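You operate a simulated robot arm through the tools that you are given. There is no shell and no other tool.

You are at the controls of a simulated robot arm. One attempt, no reset.

## Task
Drop one 30 mL measure of pellets into the small jar with the teal foot.
Fine: stand it in the jar carrier, set the slider, slide the carrier IN, push the pellet filler's button once, slide it OUT; leave the other small jars. Where these are worked on the way, their far stop is far enough and under half their travel is too little: jar carrier.
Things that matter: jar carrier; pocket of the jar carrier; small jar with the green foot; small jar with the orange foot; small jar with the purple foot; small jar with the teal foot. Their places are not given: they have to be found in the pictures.

Only the result counts: the job must be done as asked and must still hold three seconds after the hand-in. Knocking over, shifting, dropping, spilling or breaking anything else fails it.

## Robot
A 7-joint arm with a two-finger parallel gripper, fixed in place. Base frame: the origin is on the floor under the middle of its stand, x ahead of it, y to its left, z up; the work surface is at about z = 0.868. Lengths are in m, angles in rad, forces in N, time in s.
With the tool pointing down near the work surface it reaches from about 0.3 to 0.7 m from the base axis. Its first joint turns from -1.152 to 1.152 rad. Payload 1.57 kg.
The tool frame sits at the grasp point between the pads (the TCP): z along the fingers, y along the line on which they close. The tips reach 0.03 m beyond it. The gripper opens to 0.11 m. The fingers are 0.024 m wide and 0.012 m thick; the gripper's body (0.048 by 0.112 m) begins 0.078 m behind the TCP.
Orientation is told as [roll, pitch, yaw] about the base's x, y, z axes, in that order, counted from this pose: with the fingers straight down and closing along the base's y, the tool's x points along the base's -x, its y along +y and its z along -z.

## Interface
- The arm moves only by the tool play_rows. Its argument "steps" is a list of rows, each a list of 7 numbers: the finger opening in m, from 0 to 0.11, then the shift along the tool's x, y, z in units of 50 mm (1.0 is 50 mm), then the turn, a rotation vector about the tool's x, y, z in units of 8 degrees (1.0 is 8 degrees). In form: [[fingers, x, y, z, ax, ay, az], ...]. A call has 1 to 20 rows; each row shifts and turns the commanded pose from where the row before left it, along the tool's axes as they then stand. A call with a number of a shift or a turn outside -1 to 1 is refused whole. A row lasts 0.2 s, in which the tool goes at most 0.05 m and 0.15 rad; a call with a longer step from one row to the next is refused whole, and so is a gripper value outside its range. Where a pose cannot be reached the arm comes as near as it can. A force on the tool above 60 N (or 10 N above the force at the start of the call, whichever is more), or a blocked arm, ends the call early, and 0.2 s more pass. Each finger travels about 0.108 m/s and halts on what it meets, pressing with about 27 N; the grip force reading is that of the motor and also rises with nothing between the fingers. The clock runs only during rows and for 0.2 s after the last one: add rows that do not move to give the fingers time. It gives the time, the measured TCP pose, the force on the tool (base axes), the opening and the grip force at its end, in the units of the frame above (readings bear some noise), with the torque about the TCP (base axes, N m) and any sound that the robot's microphone picked up, and new pictures: "pictures" is both (left out), scene, wrist or none.
- Cameras (640 x 400 px; columns grow to the right, rows downward): "scene" is fixed at [0.1545, -0.3805, 1.4066]; the picture's right is [0.87, -0.50, 0.00], its down [-0.26, -0.45, -0.85] and it looks along [0.42, 0.74, -0.52] (base axes); focal length 334 px, centre (320, 200). "wrist" rides on the gripper at [0.07, 0.016, -0.141] in the tool frame; the picture's right is [-0.23, 0.97, 0.00], its down [-0.86, -0.20, -0.48] and it looks along [-0.47, -0.11, 0.88] (tool axes); focal length 222 px, centre (320, 200).
- locate(camera, pixels): there is no depth. For up to 12 entries [column, row, z] of the newest picture of that camera ("zoom" is the newest enlarged one), the place [x, y] in the base frame at which the ray of that pixel passes the height z, good to about 0.002 m. It takes no simulated time.
- inspect(camera, box): a new picture of the part [left, top, right, bottom] of that camera's present view, enlarged. It takes no simulated time.
- hand_in(): hands the job in; it is judged then, once.

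Leave the gripper open and the arm clear of the work at the hand-in unless told otherwise.

The tools are called after "Emit:" by a JSON object that holds its "op" and its "data". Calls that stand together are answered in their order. play_rows: Moves the arm, as the interface text tells. Its arguments: {"type":"object","properties":{"steps":{"type":"array"},"pictures":{"type":"string","enum":["both","scene","wrist","none"]}},"required":["steps"]} The other tools are called the same way: locate (camera, pixels) gives the place at which the rays of pixels pass given heights; inspect (camera, box) takes an enlarged picture of a part of a camera's view; hand_in () hands the job in.

At the start:

```text
time: 0.0
position: [0.3855, -0.0243, 1.2347]
orientation: [0.0, 0.0, -0.002]
ft_force: [0.6, 0.9, 0.0]
torque: [-0.01, 0.02, -0.02]
finger_gap: 0.11
finger_force: 0.1
```

scene: 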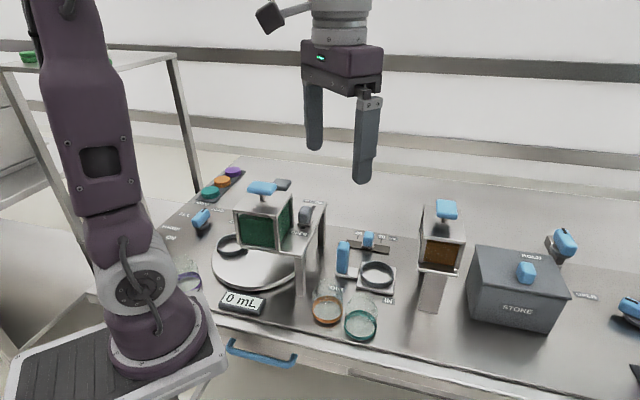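
wrist: 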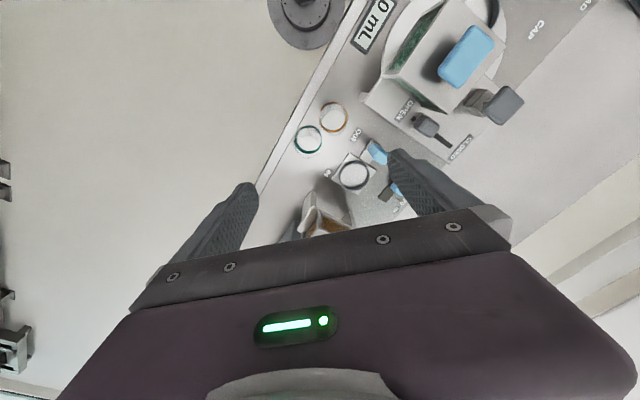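

I see several machines, a teal-foot jar near scene pixel (360,320), and an orange-foot jar near (326,308). I will enlarge parts of the scene to understand the layout.

Emit:
{"op": "inspect", "data": {"camera": "scene", "box": [300, 190, 480, 350]}}

Emit:
{"op": "inspect", "data": {"camera": "scene", "box": [150, 150, 350, 320]}}

Emit:
{"op": "inspect", "data": {"camera": "scene", "box": [440, 200, 640, 400]}}

Emit:
{"op": "inspect", "data": {"camera": "wrist", "box": [240, 0, 560, 240]}}

```text
2.50 times, centred on (390, 270) of scene
```

zoom: 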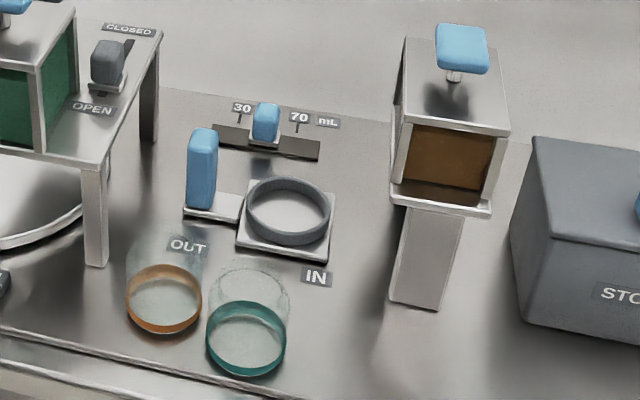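

```text
2.35 times, centred on (250, 235) of scene
```

zoom: 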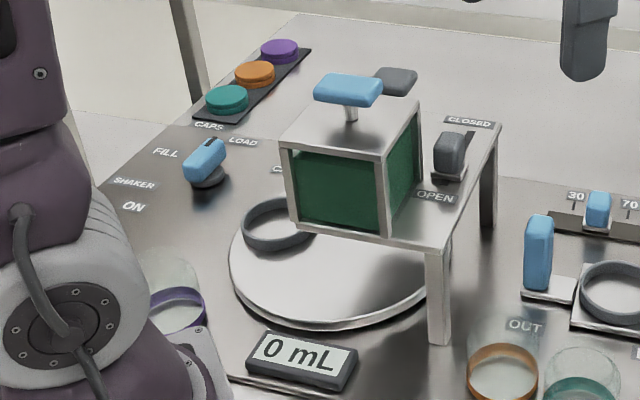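

```text
2.00 times, centred on (540, 300) of scene
```

zoom: 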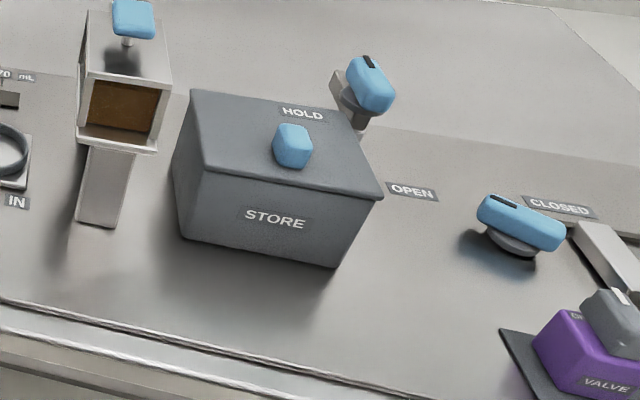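

```text
1.67 times, centred on (400, 120) of wrist
```

zoom: 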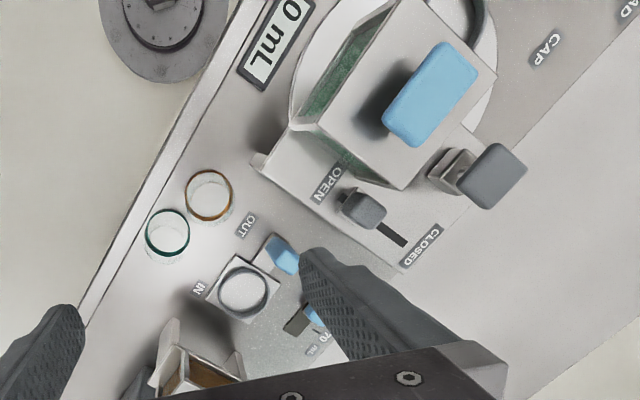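

The carrier (ring pocket, blue upright handle) is near scene (375,272) with OUT/IN labels, the slider with 30/70 marks is near (367,240), and the brown filler with a blue button on top is at (441,240). I will locate points on these.

Emit:
{"op": "locate", "data": {"camera": "scene", "pixels": [[344, 325, 0.868], [377, 325, 0.868], [361, 340, 0.868], [360, 312, 0.868], [312, 309, 0.868], [342, 309, 0.868], [326, 323, 0.868], [377, 272, 0.875], [362, 273, 0.88], [393, 276, 0.88], [377, 262, 0.89], [377, 286, 0.88]]}}

Emit:
{"op": "inspect", "data": {"camera": "scene", "box": [330, 220, 410, 290]}}

Emit:
{"op": "inspect", "data": {"camera": "scene", "box": [400, 190, 480, 320]}}

Emit:
{"op": "inspect", "data": {"camera": "wrist", "box": [280, 80, 420, 240]}}

```text
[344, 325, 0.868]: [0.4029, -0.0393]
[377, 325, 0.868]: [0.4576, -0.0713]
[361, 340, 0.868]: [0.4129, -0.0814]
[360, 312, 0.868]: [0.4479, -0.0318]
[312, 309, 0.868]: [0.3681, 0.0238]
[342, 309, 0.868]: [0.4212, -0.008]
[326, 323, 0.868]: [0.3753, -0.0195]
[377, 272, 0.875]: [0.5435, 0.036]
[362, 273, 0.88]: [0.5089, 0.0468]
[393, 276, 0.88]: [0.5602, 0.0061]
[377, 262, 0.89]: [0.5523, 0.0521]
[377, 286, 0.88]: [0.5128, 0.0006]
```

```text
5.71 times, centred on (370, 255) of scene
```

zoom: 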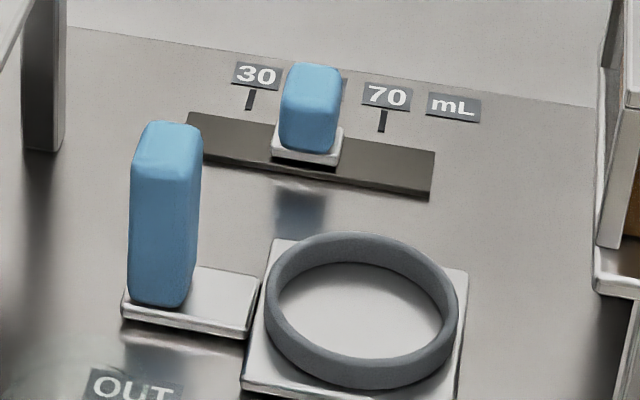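

```text
3.08 times, centred on (440, 255) of scene
```

zoom: 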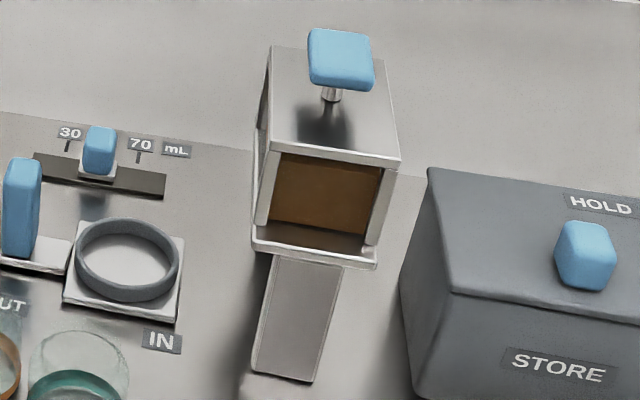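

```text
2.50 times, centred on (350, 160) of wrist
```

zoom: 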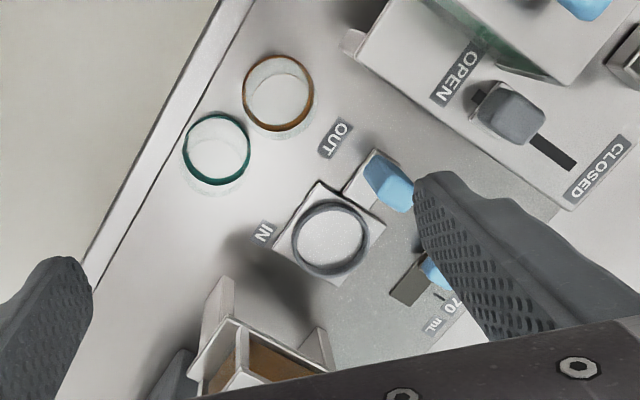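

Now I will locate slider ticks, track ends, knob, labels, handle, and filler points in the scene picture.

Emit:
{"op": "locate", "data": {"camera": "scene", "pixels": [[347.2, 243.6, 0.868], [389.6, 250.6, 0.868], [357.7, 239, 0.868], [381, 243, 0.868], [367.7, 246, 0.872], [337, 289, 0.868], [388.4, 301, 0.868], [335, 273, 0.88], [355, 277, 0.88], [336, 275, 0.868], [357, 278, 0.868], [343, 272, 0.875]]}}

Emit:
{"op": "locate", "data": {"camera": "scene", "pixels": [[422, 313, 0.868], [440, 316, 0.868], [418, 267, 0.98], [461, 273, 0.98], [447, 210, 1.05], [356, 287, 0.868], [391, 297, 0.868], [398, 264, 0.868], [363, 256, 0.868], [377, 262, 0.895]]}}

Emit:
{"op": "locate", "data": {"camera": "wrist", "pixels": [[307, 139, 0.868], [334, 117, 0.868], [355, 174, 0.88], [377, 153, 0.92], [325, 173, 0.868], [359, 136, 0.868], [325, 220, 0.97], [337, 180, 0.87], [372, 152, 0.87]]}}

```text
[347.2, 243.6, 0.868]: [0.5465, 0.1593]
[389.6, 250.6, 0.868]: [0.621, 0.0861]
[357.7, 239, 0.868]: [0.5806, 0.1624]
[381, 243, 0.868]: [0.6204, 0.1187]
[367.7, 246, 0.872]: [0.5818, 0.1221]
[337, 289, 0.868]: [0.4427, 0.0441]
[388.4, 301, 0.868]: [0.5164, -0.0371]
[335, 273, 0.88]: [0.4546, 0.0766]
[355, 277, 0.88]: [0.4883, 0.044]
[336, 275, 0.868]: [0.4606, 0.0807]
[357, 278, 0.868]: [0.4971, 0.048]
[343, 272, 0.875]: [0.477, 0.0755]
```

```text
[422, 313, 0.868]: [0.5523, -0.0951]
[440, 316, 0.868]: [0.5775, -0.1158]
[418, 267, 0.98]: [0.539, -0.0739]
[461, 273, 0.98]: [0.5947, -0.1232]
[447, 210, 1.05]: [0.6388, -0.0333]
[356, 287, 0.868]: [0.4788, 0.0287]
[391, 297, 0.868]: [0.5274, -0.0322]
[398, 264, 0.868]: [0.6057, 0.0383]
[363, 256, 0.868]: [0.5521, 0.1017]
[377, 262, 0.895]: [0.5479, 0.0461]
```

```text
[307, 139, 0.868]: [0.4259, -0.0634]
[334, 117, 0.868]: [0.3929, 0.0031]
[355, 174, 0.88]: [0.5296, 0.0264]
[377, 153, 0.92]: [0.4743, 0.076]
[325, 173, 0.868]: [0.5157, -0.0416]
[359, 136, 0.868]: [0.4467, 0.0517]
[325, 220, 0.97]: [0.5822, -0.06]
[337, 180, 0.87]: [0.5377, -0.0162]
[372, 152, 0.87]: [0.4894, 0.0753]
```

Readings: OUT→IN runs along about (0.67,-0.74) in base axes. The teal jar is at about (0.430,-0.056), the orange jar is 0.07 m beside it, the pocket is at about (0.53,0.025), and the filler is at about (0.61,-0.05). I will move above the teal jar and turn the tool by −47.6° so the fingers close perpendicular to the row of jars, then look with both cameras.

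Emit:
{"op": "play_rows", "data": {"steps": [[0.11, -0.297, -0.211, 0.8, 0, 0, 0], [0.11, -0.297, -0.211, 0.8, 0, 0, 0], [0.11, -0.297, -0.211, 0.8, 0, 0, 0], [0.11, 0, 0, 0, 0, 0, 0.992], [0.11, 0, 0, 0, 0, 0, 0.992], [0.11, 0, 0, 0, 0, 0, 0.992], [0.11, 0, 0, 0, 0, 0, 0.992], [0.11, 0, 0, 0, 0, 0, 0.992], [0.11, 0, 0, 0, 0, 0, 0.992], [0.11, 0, 0, 0, 0, 0, 0]], "pictures": "both"}}

```text
time: 2.2
position: [0.4303, -0.0568, 1.1158]
orientation: [0.0, -0.002, -0.833]
ft_force: [0.9, -0.2, 0.0]
torque: [0.01, -0.01, -0.05]
finger_gap: 0.1098
finger_force: 0.1
```

scene: 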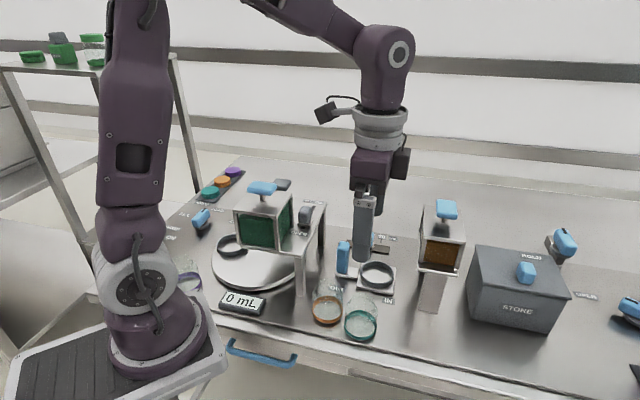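
wrist: 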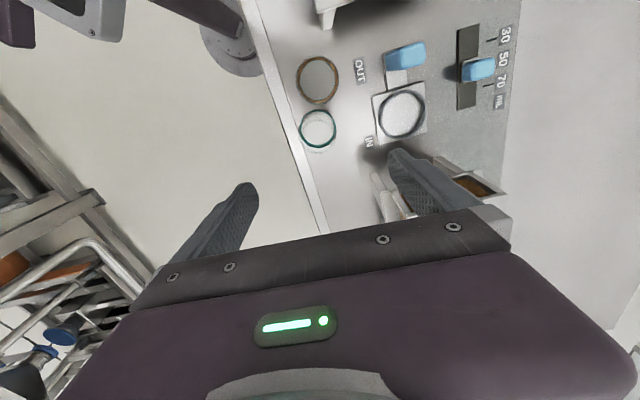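

The wrist view now shows the jars, carrier, slider (30/50/70, knob at 50), and filler edge. I will enlarge it.

Emit:
{"op": "inspect", "data": {"camera": "wrist", "box": [280, 20, 440, 180]}}

Emit:
{"op": "inspect", "data": {"camera": "wrist", "box": [360, 10, 530, 230]}}

Emit:
{"op": "locate", "data": {"camera": "wrist", "pixels": [[318, 130, 0.868], [318, 80, 0.868], [401, 114, 0.885], [406, 55, 0.95], [479, 69, 0.9], [503, 34, 0.868], [503, 82, 0.868], [361, 70, 0.868], [370, 141, 0.868]]}}

```text
2.50 times, centred on (360, 100) of wrist
```

zoom: 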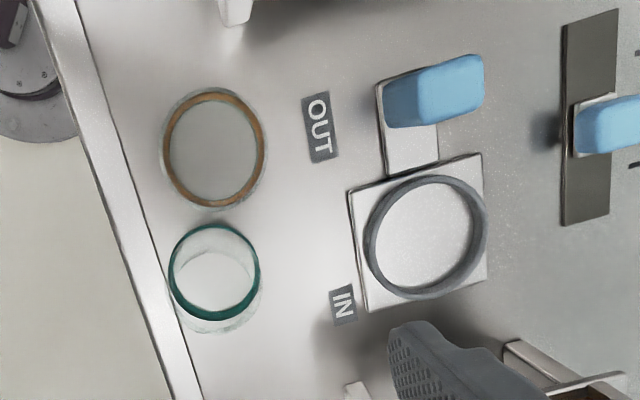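

```text
1.82 times, centred on (445, 120) of wrist
```

zoom: 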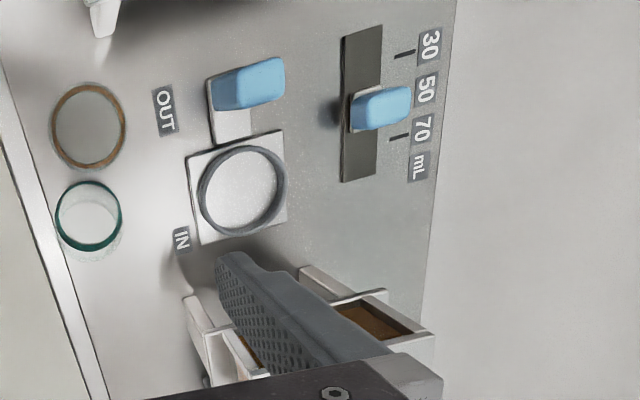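

```text
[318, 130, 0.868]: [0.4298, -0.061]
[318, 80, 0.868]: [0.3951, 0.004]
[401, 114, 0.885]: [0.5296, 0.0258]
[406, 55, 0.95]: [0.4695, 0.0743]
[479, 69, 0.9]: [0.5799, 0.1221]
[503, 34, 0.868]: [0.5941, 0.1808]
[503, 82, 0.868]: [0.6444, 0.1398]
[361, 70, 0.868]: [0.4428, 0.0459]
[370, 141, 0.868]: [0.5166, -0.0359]
```

The knob stands at 50, the 30 mark is at wrist (503,34). There is a dark box on the gripper's right in the scene picture at (400,163); I want to look at it and at the filler in more detail before planning clearances.

Emit:
{"op": "inspect", "data": {"camera": "scene", "box": [300, 80, 480, 330]}}

Emit:
{"op": "inspect", "data": {"camera": "scene", "box": [310, 280, 400, 350]}}

```text
1.60 times, centred on (390, 205) of scene
```

zoom: 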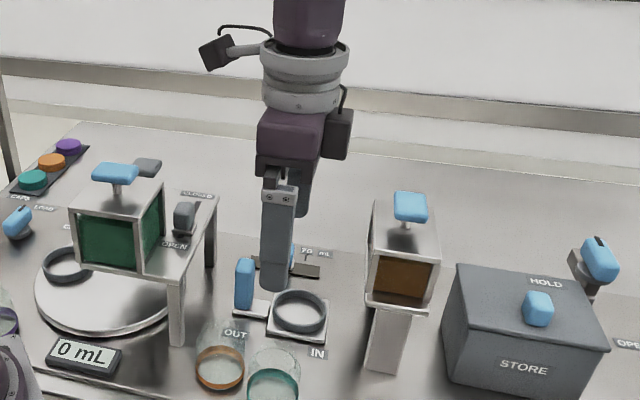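

```text
5.71 times, centred on (355, 315) of scene
```

zoom: 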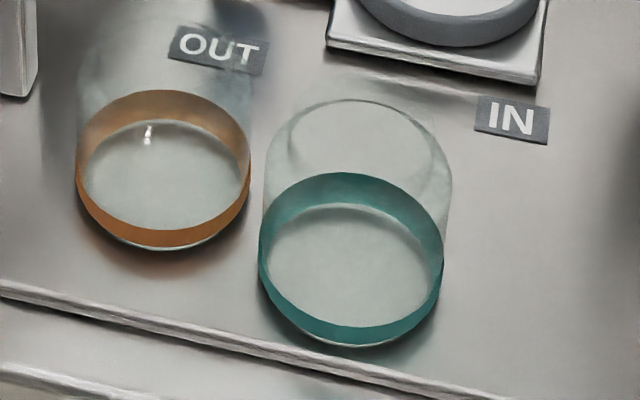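

The teal jar is about 60 mm across and about 50 mm tall, with its centre near (0.430,-0.058). The tool has a side box on the +IN side and the camera on the other side, so I will mind clearances near the hopper. Now I descend partway over the teal jar and look again.

Emit:
{"op": "play_rows", "data": {"steps": [[0.11, -0.02, -0.03, 0.7, 0, 0, 0], [0.11, 0, 0, 0.7, 0, 0, 0], [0.11, 0, 0, 0.7, 0, 0, 0], [0.11, 0, 0, 0, 0, 0, 0]], "pictures": "both"}}

```text
time: 3.2
position: [0.4299, -0.0593, 1.0102]
orientation: [0.0, 0.0, -0.83]
ft_force: [0.4, -0.4, 0.3]
torque: [-0.02, -0.02, -0.02]
finger_gap: 0.11
finger_force: 0.0
```

scene: 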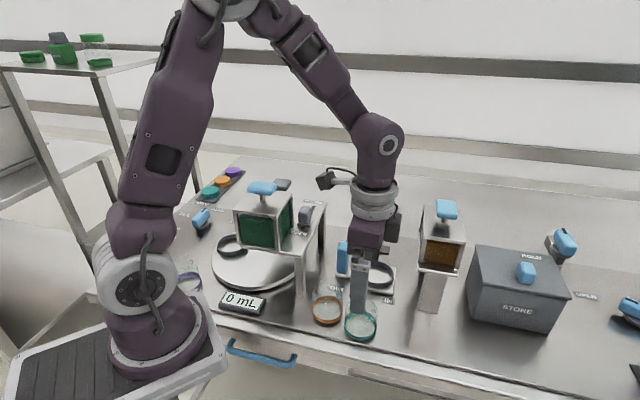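
wrist: 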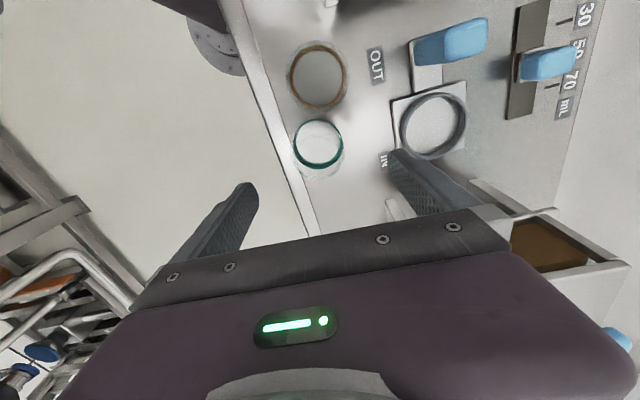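

I will enlarge the wrist view at the jar and take new fixes for jar, pocket, handle and knob.

Emit:
{"op": "inspect", "data": {"camera": "wrist", "box": [270, 90, 370, 200]}}

Emit:
{"op": "inspect", "data": {"camera": "wrist", "box": [370, 0, 600, 180]}}

Emit:
{"op": "locate", "data": {"camera": "wrist", "pixels": [[318, 143, 0.872], [433, 124, 0.885], [433, 128, 0.876], [418, 68, 0.874], [440, 64, 0.874], [412, 37, 0.878], [485, 35, 0.95], [488, 20, 0.95], [525, 66, 0.875], [566, 23, 0.868], [557, 87, 0.868], [573, 62, 0.905]]}}

```text
3.64 times, centred on (320, 145) of wrist
```

zoom: 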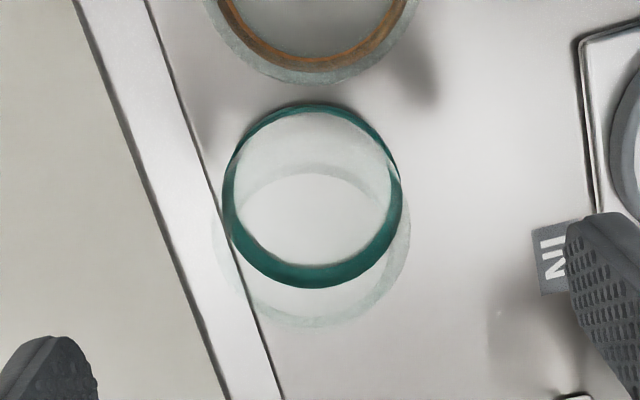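

```text
2.22 times, centred on (485, 90) of wrist
```

zoom: 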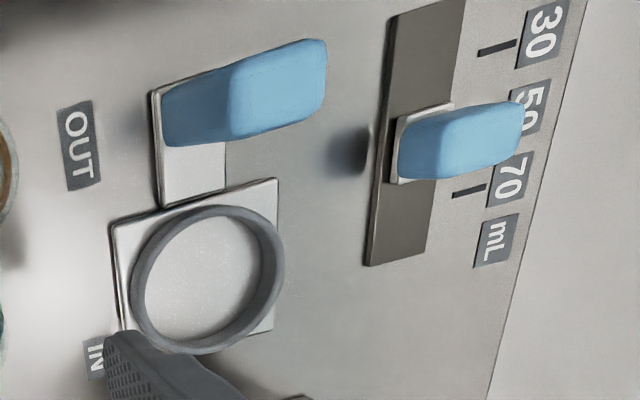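

```text
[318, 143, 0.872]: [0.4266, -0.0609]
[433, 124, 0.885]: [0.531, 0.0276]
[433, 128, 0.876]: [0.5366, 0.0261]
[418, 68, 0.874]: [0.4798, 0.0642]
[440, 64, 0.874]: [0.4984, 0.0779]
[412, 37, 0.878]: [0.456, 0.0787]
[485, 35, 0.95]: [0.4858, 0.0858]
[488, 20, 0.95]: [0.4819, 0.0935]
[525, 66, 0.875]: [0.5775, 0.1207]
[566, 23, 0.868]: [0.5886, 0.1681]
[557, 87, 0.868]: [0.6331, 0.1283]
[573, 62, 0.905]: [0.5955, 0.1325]
```

The jar sits within about 3 mm of the tool axis. I will descend so that the tips are about 22 mm above the table (TCP z ≈ 0.920), keeping the fingers above where the pocket ring will be.

Emit:
{"op": "play_rows", "data": {"steps": [[0.1, 0.02, -0.02, 0.6, 0, 0, 0], [0.1, 0, 0, 0.6, 0, 0, 0], [0.1, 0, 0, 0.6, 0, 0, 0], [0.1, 0, 0, 0, 0, 0, 0]], "pictures": "both"}}

```text
time: 4.2
position: [0.4291, -0.059, 0.9194]
orientation: [0.0, 0.002, -0.83]
ft_force: [-0.6, 0.1, 0.2]
torque: [-0.03, -0.02, 0.0]
finger_gap: 0.0999
finger_force: 0.0
```

scene: 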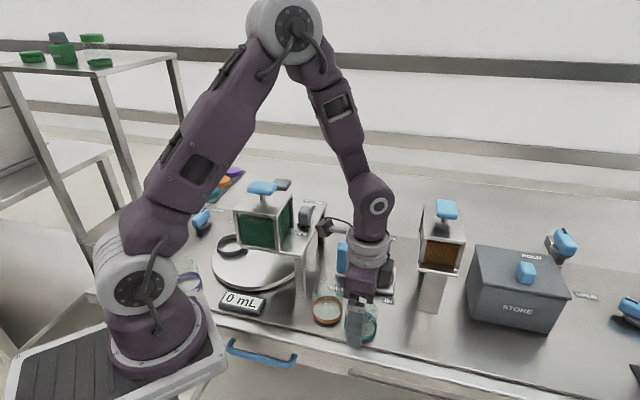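
wrist: 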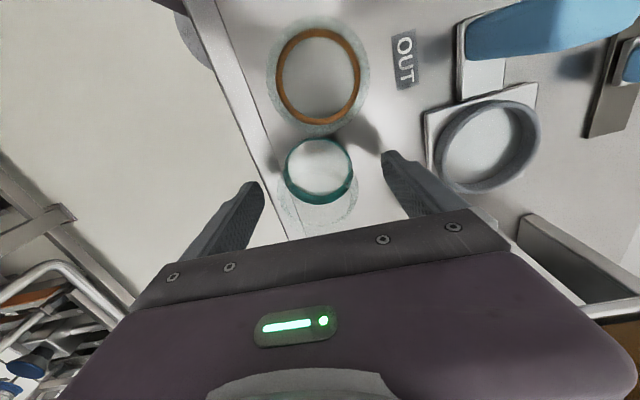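

The jar is centred between the fingers. I close them gently and wait.

Emit:
{"op": "play_rows", "data": {"steps": [[0.08, 0, 0, 0, 0, 0, 0], [0.07, 0, 0, 0, 0, 0, 0], [0.062, 0, 0, 0, 0, 0, 0], [0.055, 0, 0, 0, 0, 0, 0], [0.05, 0, 0, 0, 0, 0, 0], [0.05, 0, 0, 0, 0, 0, 0]], "pictures": "both"}}

```text
time: 5.6
position: [0.4295, -0.0576, 0.9191]
orientation: [0.0, 0.0, -0.832]
ft_force: [-0.4, -0.2, 0.8]
torque: [0.03, 0.02, -0.02]
finger_gap: 0.0584
finger_force: 27.4
```

scene: 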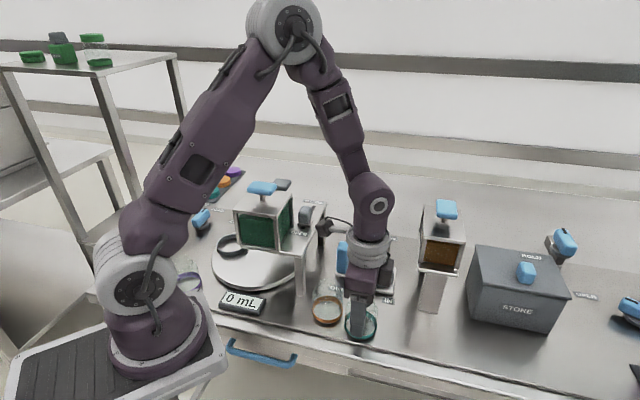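
wrist: 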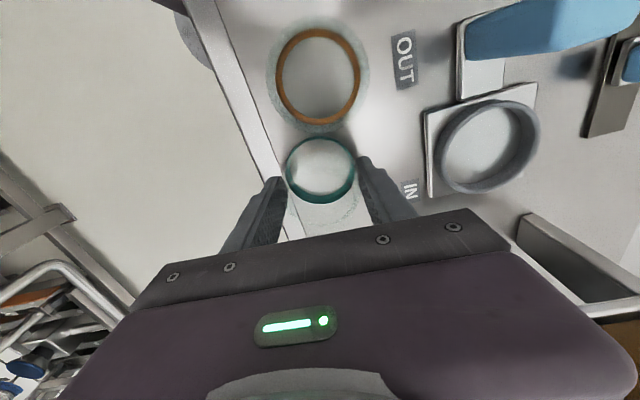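

The jar is held with a gap of 58.4 mm. I will lift it 60 mm straight up, then look.

Emit:
{"op": "play_rows", "data": {"steps": [[0.05, 0, 0, -0.3, 0, 0, 0], [0.05, 0, 0, -0.5, 0, 0, 0], [0.05, 0, 0, -0.6, 0, 0, 0], [0.05, 0, 0, 0, 0, 0, 0]], "pictures": "both"}}

```text
time: 6.6
position: [0.4277, -0.0598, 0.9908]
orientation: [0.0, -0.001, -0.832]
ft_force: [0.2, 0.3, -0.6]
torque: [0.01, -0.05, 0.03]
finger_gap: 0.0583
finger_force: 27.2
```

scene: 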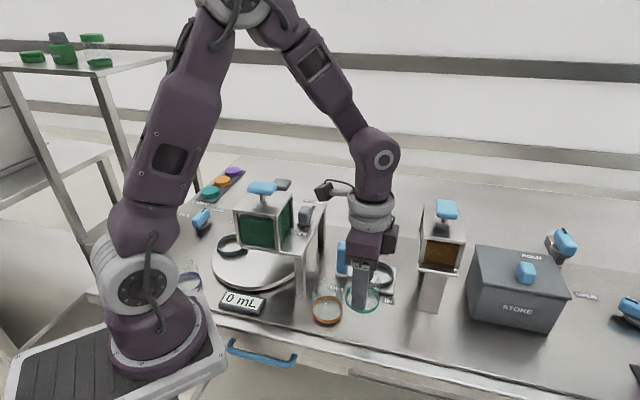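
wrist: 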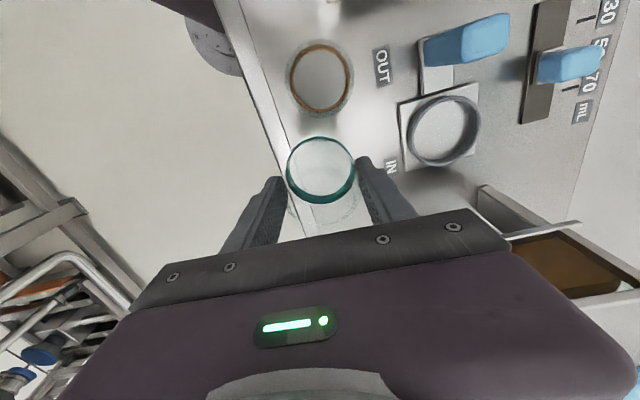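

The jar is lifted cleanly. I move it about 0.134 m away from the front edge to above the pocket and look again.

Emit:
{"op": "play_rows", "data": {"steps": [[0.05, -0.02, 0.4, 0, 0, 0, 0], [0.05, -0.02, 0.6, 0, 0, 0, 0], [0.05, -0.02, 0.7, 0, 0, 0, 0], [0.05, -0.02, 0.6, 0, 0, 0, 0], [0.05, -0.02, 0.38, 0, 0, 0, 0], [0.05, 0, 0, 0, 0, 0, 0]], "pictures": "both"}}

```text
time: 8.0
position: [0.5313, 0.0291, 0.9912]
orientation: [-0.001, -0.001, -0.831]
ft_force: [0.9, 1.0, -1.0]
torque: [0.01, -0.01, -0.04]
finger_gap: 0.0586
finger_force: 26.9
```

scene: 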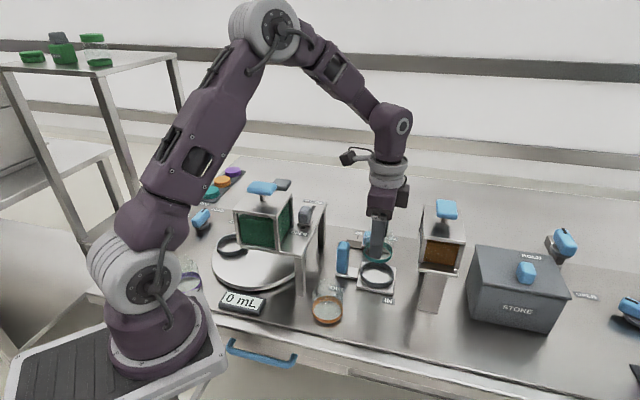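
wrist: 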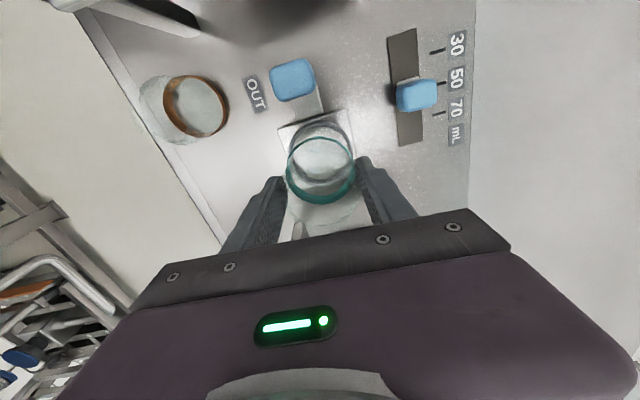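

Emit:
{"op": "inspect", "data": {"camera": "wrist", "box": [260, 50, 380, 220]}}

Emit:
{"op": "inspect", "data": {"camera": "scene", "box": [330, 200, 420, 300]}}

```text
2.35 times, centred on (320, 135) of wrist
```

zoom: 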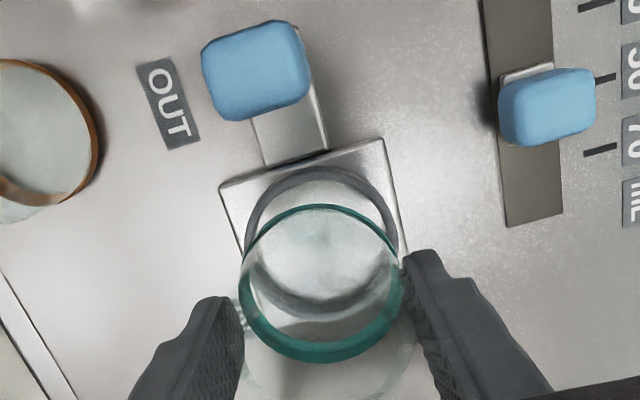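

```text
4.00 times, centred on (375, 250) of scene
```

zoom: 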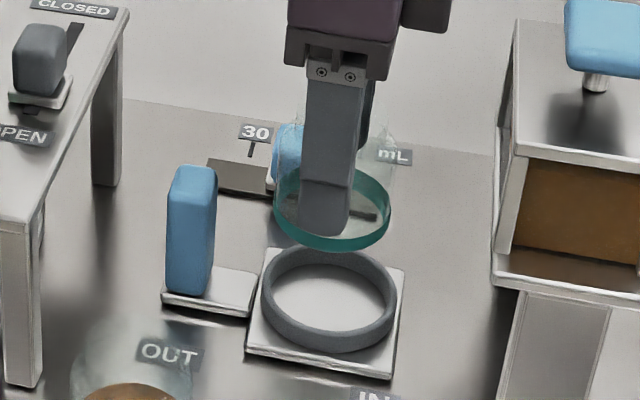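

The pocket centre seems about 2 mm further toward IN than the tool axis. Let me confirm with locate.

Emit:
{"op": "locate", "data": {"camera": "wrist", "pixels": [[320.4, 153.3, 0.886], [320.4, 153.3, 0.882], [292, 80, 0.95], [292, 80, 0.94]]}}

Emit:
{"op": "locate", "data": {"camera": "scene", "pixels": [[377.3, 273.5, 0.886], [377.3, 273.5, 0.882], [342.5, 294.5, 0.868], [385.2, 270.0, 0.875]]}}

```text
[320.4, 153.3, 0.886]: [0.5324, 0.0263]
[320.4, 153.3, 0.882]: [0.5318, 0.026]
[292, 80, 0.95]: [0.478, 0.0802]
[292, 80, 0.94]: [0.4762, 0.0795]
```

```text
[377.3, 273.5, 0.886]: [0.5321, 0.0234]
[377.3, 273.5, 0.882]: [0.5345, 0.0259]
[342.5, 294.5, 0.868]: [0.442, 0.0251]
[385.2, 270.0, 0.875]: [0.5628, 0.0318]
```

The two cameras agree: the pocket is about 2.5 mm toward IN. I shift by that and descend until the jar's foot is just above the ring, then look.

Emit:
{"op": "play_rows", "data": {"steps": [[0.05, -0.05, -0.01, 0.3, 0, 0, 0], [0.05, 0, 0, 0.4, 0, 0, 0], [0.05, 0, 0, 0.16, 0, 0, 0], [0.05, 0, 0, 0, 0, 0, 0]], "pictures": "both"}}

Emit:
{"op": "inspect", "data": {"camera": "wrist", "box": [260, 70, 380, 240]}}

Emit:
{"op": "inspect", "data": {"camera": "scene", "box": [335, 220, 415, 300]}}

```text
time: 9.0
position: [0.5327, 0.027, 0.9475]
orientation: [0.001, 0.001, -0.83]
ft_force: [-0.4, -0.3, -0.8]
torque: [-0.02, 0.03, -0.03]
finger_gap: 0.0584
finger_force: 26.7
```

scene: 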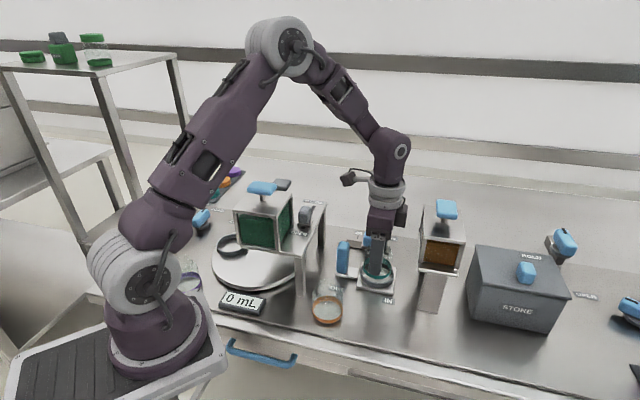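
wrist: 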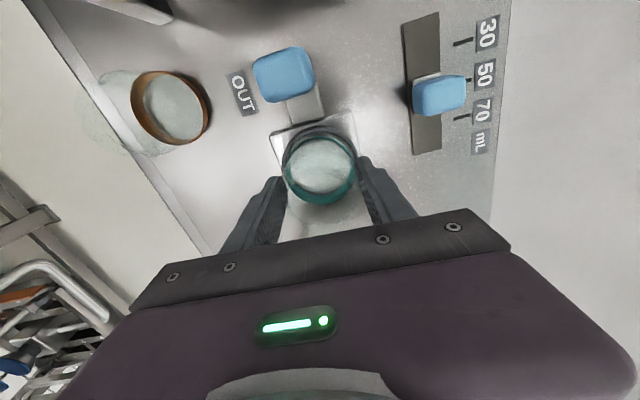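

```text
2.35 times, centred on (320, 155) of wrist
```

zoom: 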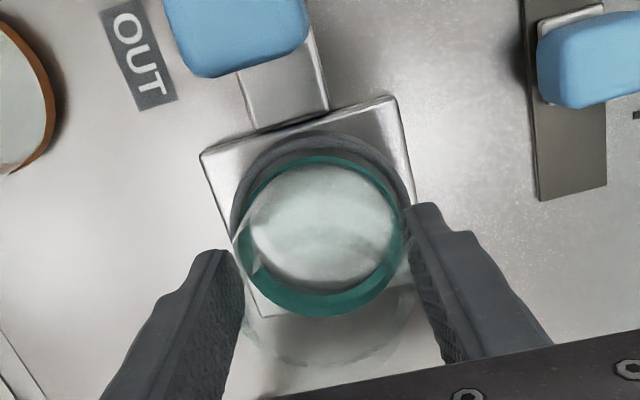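

```text
5.00 times, centred on (375, 260) of scene
```

zoom: 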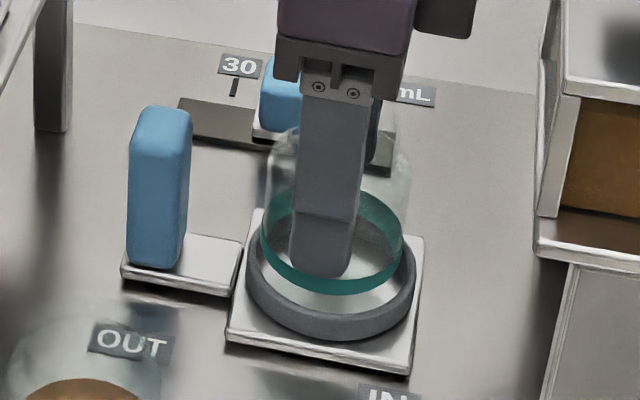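

The foot is concentric with the ring within about 1 mm. I lower 14 mm slowly and check the force.

Emit:
{"op": "play_rows", "data": {"steps": [[0.05, 0, 0.01, 0.07, 0, 0, 0], [0.05, 0, 0, 0.07, 0, 0, 0], [0.05, 0, 0, 0.07, 0, 0, 0], [0.05, 0, 0, 0.07, 0, 0, 0], [0.05, 0, 0, 0, 0, 0, 0]], "pictures": "both"}}

Emit:
{"op": "inspect", "data": {"camera": "scene", "box": [335, 220, 415, 300]}}

Emit:
{"op": "inspect", "data": {"camera": "wrist", "box": [260, 70, 380, 240]}}

```text
time: 10.2
position: [0.532, 0.0277, 0.9329]
orientation: [-0.001, 0.0, -0.83]
ft_force: [0.3, -0.2, 0.7]
torque: [-0.01, 0.02, -0.01]
finger_gap: 0.0584
finger_force: 26.7
```

scene: 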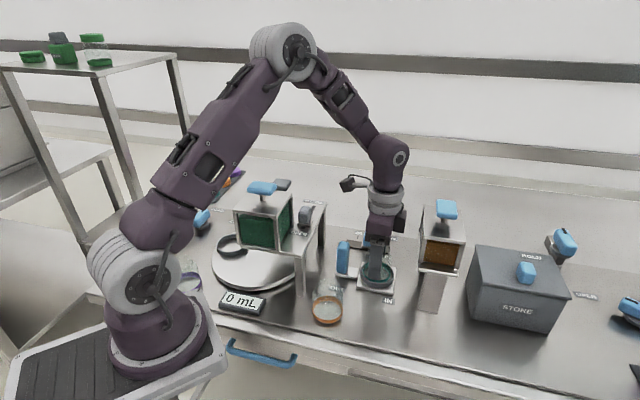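
wrist: 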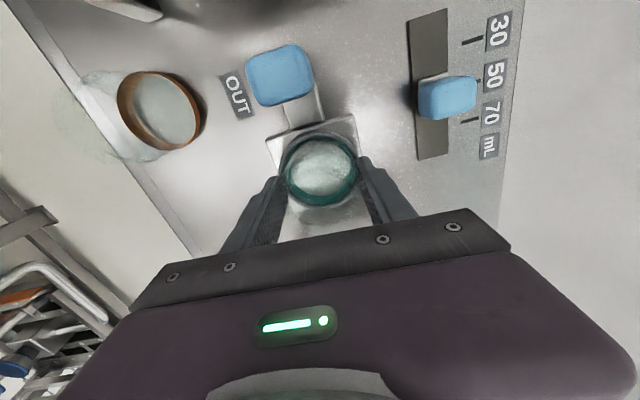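

```text
5.00 times, centred on (375, 260) of scene
```

zoom: 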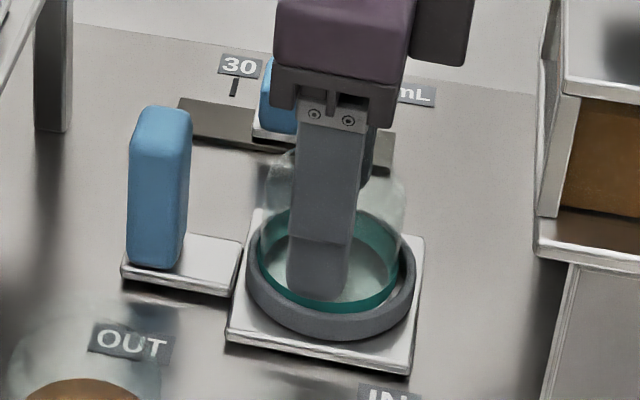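

```text
2.35 times, centred on (320, 155) of wrist
```

zoom: 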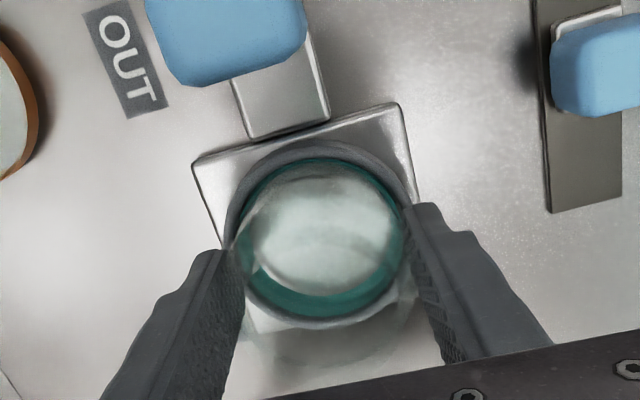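

No contact yet, and the jar foot is inside the ring. I continue in 1.5 mm steps.

Emit:
{"op": "play_rows", "data": {"steps": [[0.05, 0, 0, 0.03, 0, 0, 0], [0.05, 0, 0, 0.03, 0, 0, 0], [0.05, 0, 0, 0, 0, 0, 0]], "pictures": "none"}}

```text
time: 11.0
position: [0.5313, 0.0278, 0.9307]
orientation: [-0.001, -0.001, -0.83]
ft_force: [0.0, 0.7, -1.6]
torque: [0.02, -0.02, 0.0]
finger_gap: 0.0582
finger_force: 26.8
```

The force is still near zero. I go another 3 mm down.

Emit:
{"op": "play_rows", "data": {"steps": [[0.05, 0, 0, 0.03, 0, 0, 0], [0.05, 0, 0, 0.03, 0, 0, 0], [0.05, 0, 0, 0, 0, 0, 0]], "pictures": "both"}}

Emit:
{"op": "inspect", "data": {"camera": "scene", "box": [335, 220, 415, 300]}}

```text
time: 11.8
position: [0.5332, 0.0271, 0.9269]
orientation: [0.001, -0.002, -0.831]
ft_force: [-2.0, -1.7, 20.4]
torque: [-0.16, 0.04, 0.2]
finger_gap: 0.0584
finger_force: 27.2
```

scene: 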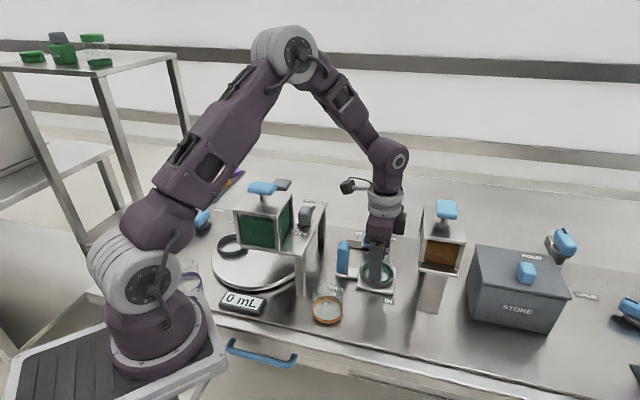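
wrist: 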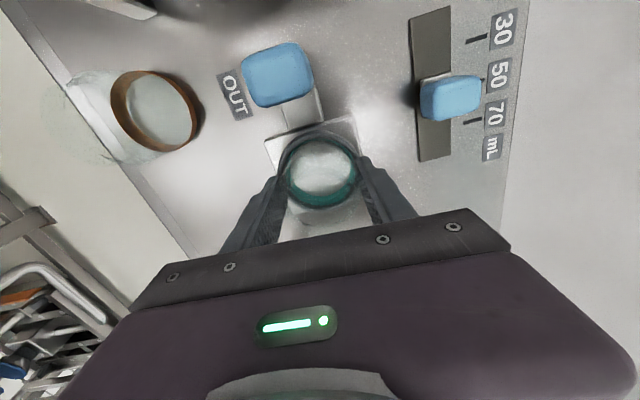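

```text
5.00 times, centred on (375, 260) of scene
```

zoom: 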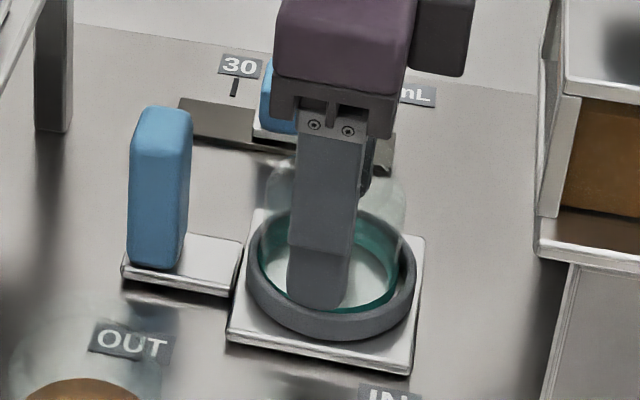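

The force of 20 N up shows that the jar has reached the pocket floor. I ease 1 mm up, open the fingers gradually to 0.08, and look.

Emit:
{"op": "play_rows", "data": {"steps": [[0.05, 0, 0, -0.02, 0, 0, 0], [0.058, 0, 0, 0, 0, 0, 0], [0.062, 0, 0, 0, 0, 0, 0], [0.07, 0, 0, 0, 0, 0, 0], [0.08, 0, 0, 0, 0, 0, 0], [0.08, 0, 0, 0, 0, 0, 0]], "pictures": "both"}}

Emit:
{"op": "inspect", "data": {"camera": "scene", "box": [335, 220, 415, 300]}}

Emit:
{"op": "inspect", "data": {"camera": "wrist", "box": [260, 70, 380, 240]}}

```text
time: 13.2
position: [0.5322, 0.0282, 0.9272]
orientation: [-0.001, 0.0, -0.83]
ft_force: [0.5, 0.1, 0.2]
torque: [0.01, 0.03, 0.02]
finger_gap: 0.0801
finger_force: 0.0
```

scene: 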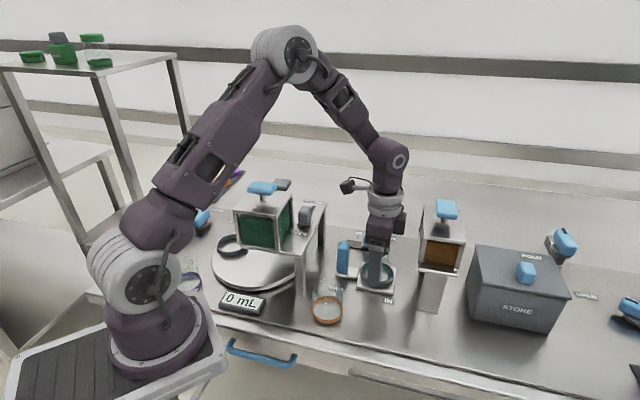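
wrist: 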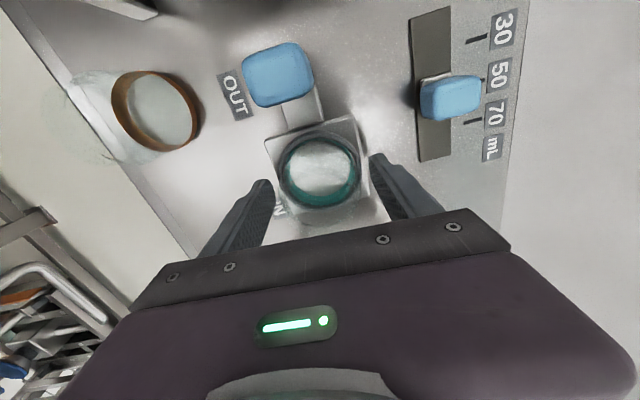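

```text
5.00 times, centred on (375, 260) of scene
```

zoom: 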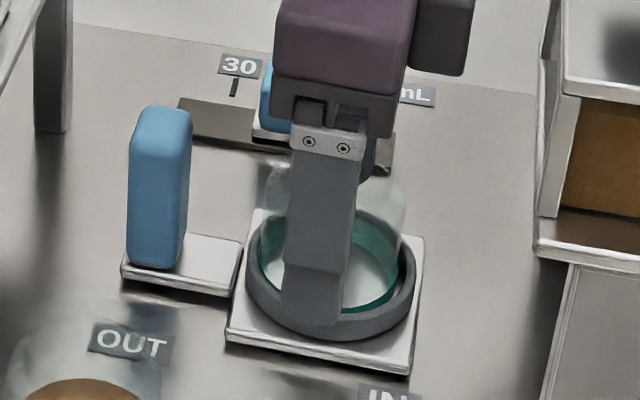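

```text
2.35 times, centred on (320, 155) of wrist
```

zoom: 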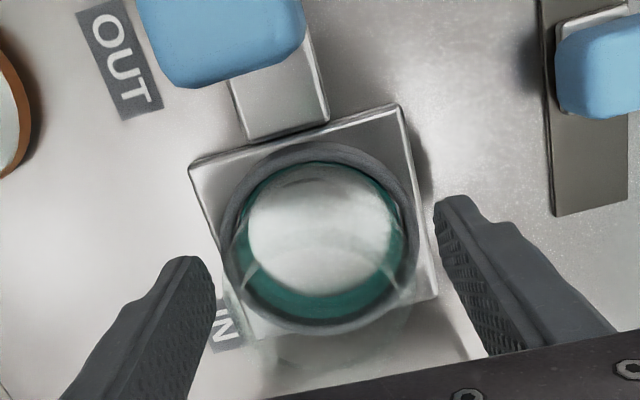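

The teal jar stands in the pocket. I lift straight up to z≈1.05, then move over the slider knob (about (0.58,0.122)) to view it from above.

Emit:
{"op": "play_rows", "data": {"steps": [[0.08, 0, 0, -0.4, 0, 0, 0], [0.08, 0, 0, -0.8, 0, 0, 0], [0.08, 0, 0, -0.8, 0, 0, 0], [0.08, 0, 0, -0.4, 0, 0, 0], [0.08, 0.24, 0.6, 0, 0, 0, 0], [0.08, 0.25, 0.7, 0, 0, 0, 0], [0.08, 0.25, 0.7, 0, 0, 0, 0], [0.08, 0, 0, 0, 0, 0, 0]], "pictures": "both"}}

Emit:
{"op": "inspect", "data": {"camera": "wrist", "box": [260, 50, 400, 220]}}

Emit:
{"op": "inspect", "data": {"camera": "scene", "box": [330, 200, 420, 300]}}

```text
time: 15.0
position: [0.5816, 0.1224, 1.0478]
orientation: [-0.001, -0.001, -0.831]
ft_force: [-0.1, 1.2, 0.1]
torque: [-0.01, 0.01, 0.02]
finger_gap: 0.0803
finger_force: 0.0
```

scene: 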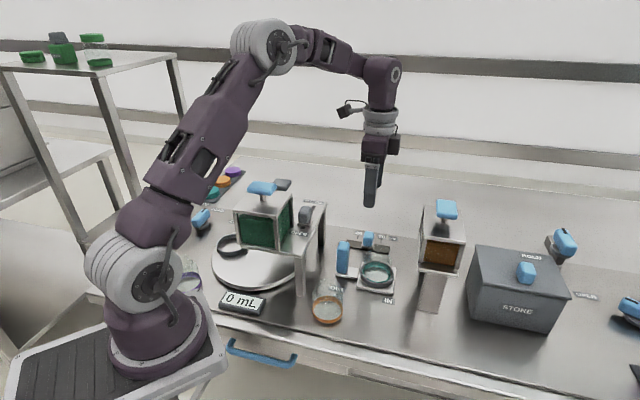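
wrist: 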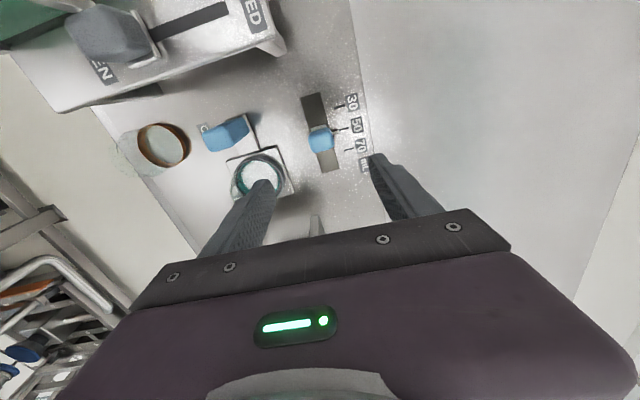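

```text
2.35 times, centred on (330, 135) of wrist
```

zoom: 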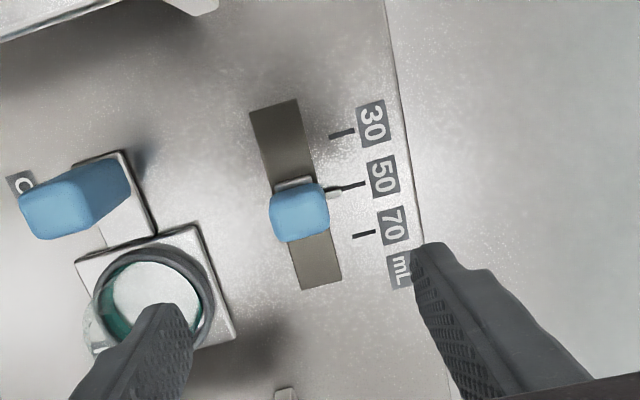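

```text
4.00 times, centred on (375, 250) of scene
```

zoom: 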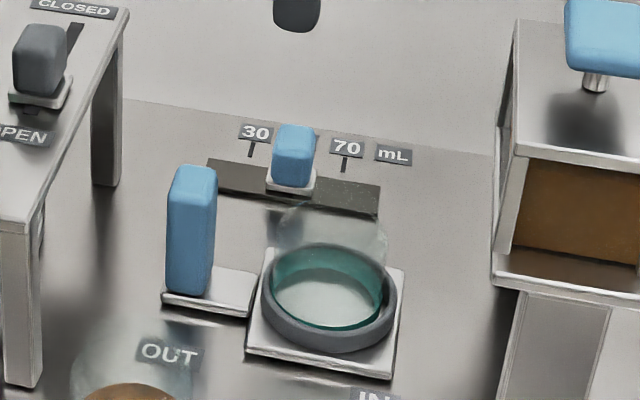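

The jar stands well in the pocket. The slider's pointer now sits at the 50 tick. I locate ticks, pointer and knob in the wrist view.

Emit:
{"op": "locate", "data": {"camera": "wrist", "pixels": [[338.9, 106.5, 0.868], [343.6, 128.6, 0.868], [348.3, 149.9, 0.868], [321.7, 141, 0.905], [321.7, 141, 0.9], [300, 92, 0.868], [318, 79, 0.868], [316, 173, 0.868], [338, 170, 0.868]]}}

Emit:
{"op": "locate", "data": {"camera": "scene", "pixels": [[357.5, 237, 0.868], [381, 241.5, 0.868], [367.5, 246, 0.874], [368.3, 233, 0.91], [368.3, 233, 0.905], [343, 246, 0.948], [337, 272.4, 0.876], [347, 274, 0.876]]}}

```text
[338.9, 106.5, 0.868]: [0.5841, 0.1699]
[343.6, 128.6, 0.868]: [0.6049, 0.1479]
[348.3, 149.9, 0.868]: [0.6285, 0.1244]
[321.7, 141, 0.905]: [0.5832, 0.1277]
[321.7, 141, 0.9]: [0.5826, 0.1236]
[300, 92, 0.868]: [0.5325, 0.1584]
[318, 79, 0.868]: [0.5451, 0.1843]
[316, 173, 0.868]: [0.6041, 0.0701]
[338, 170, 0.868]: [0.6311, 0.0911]
```

```text
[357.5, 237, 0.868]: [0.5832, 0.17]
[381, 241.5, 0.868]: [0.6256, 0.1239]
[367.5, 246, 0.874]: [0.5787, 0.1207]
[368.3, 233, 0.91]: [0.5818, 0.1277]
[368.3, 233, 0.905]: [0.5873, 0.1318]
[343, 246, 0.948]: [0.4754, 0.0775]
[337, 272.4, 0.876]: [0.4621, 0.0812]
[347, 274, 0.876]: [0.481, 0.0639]
```

The knob's top centre is near (0.583,0.126) and 30↔70 spacing is about 60 mm, so the knob must go about 30 mm toward OUT. I align, narrow the fingers to 0.06, and descend so the tips are at about z 0.883.

Emit:
{"op": "play_rows", "data": {"steps": [[0.06, 0.03, 0.07, 0.6, 0, 0, 0], [0.06, 0, 0, 0.7, 0, 0, 0], [0.06, 0, 0, 0.7, 0, 0, 0], [0.06, 0, 0, 0.3, 0, 0, 0], [0.06, 0, 0, 0, 0, 0, 0]], "pictures": "both"}}

Emit:
{"op": "inspect", "data": {"camera": "wrist", "box": [260, 70, 400, 240]}}

Emit:
{"op": "inspect", "data": {"camera": "scene", "box": [330, 200, 420, 300]}}

```text
time: 16.2
position: [0.5837, 0.1254, 0.9331]
orientation: [0.001, 0.0, -0.832]
ft_force: [0.2, 0.8, -0.1]
torque: [0.0, 0.01, 0.01]
finger_gap: 0.06
finger_force: 0.0
```

scene: 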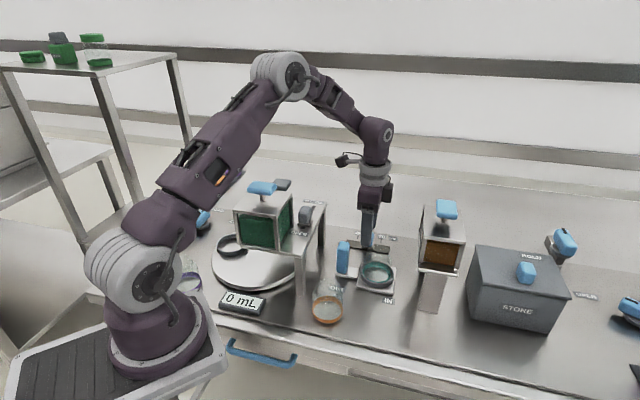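
wrist: 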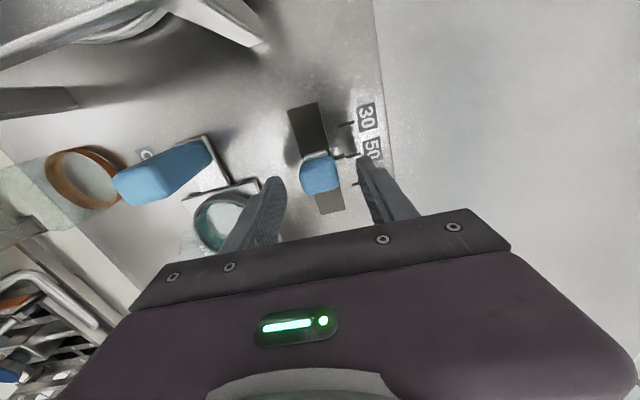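

```text
2.35 times, centred on (330, 155) of wrist
```

zoom: 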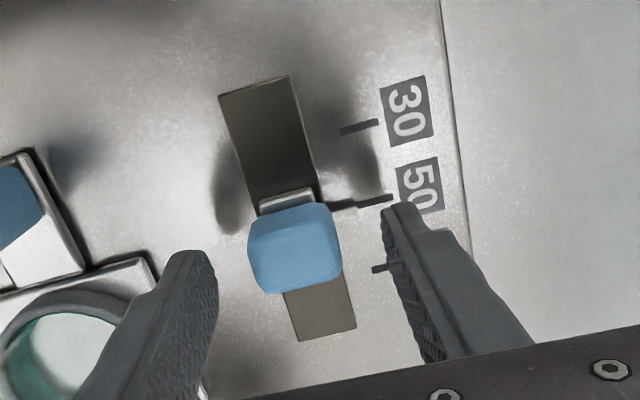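

```text
4.00 times, centred on (375, 250) of scene
```

zoom: 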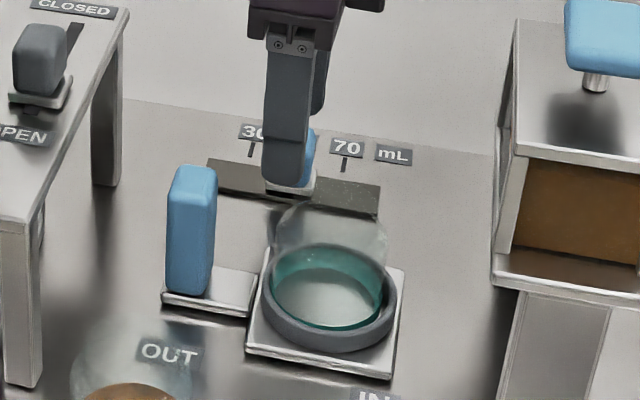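

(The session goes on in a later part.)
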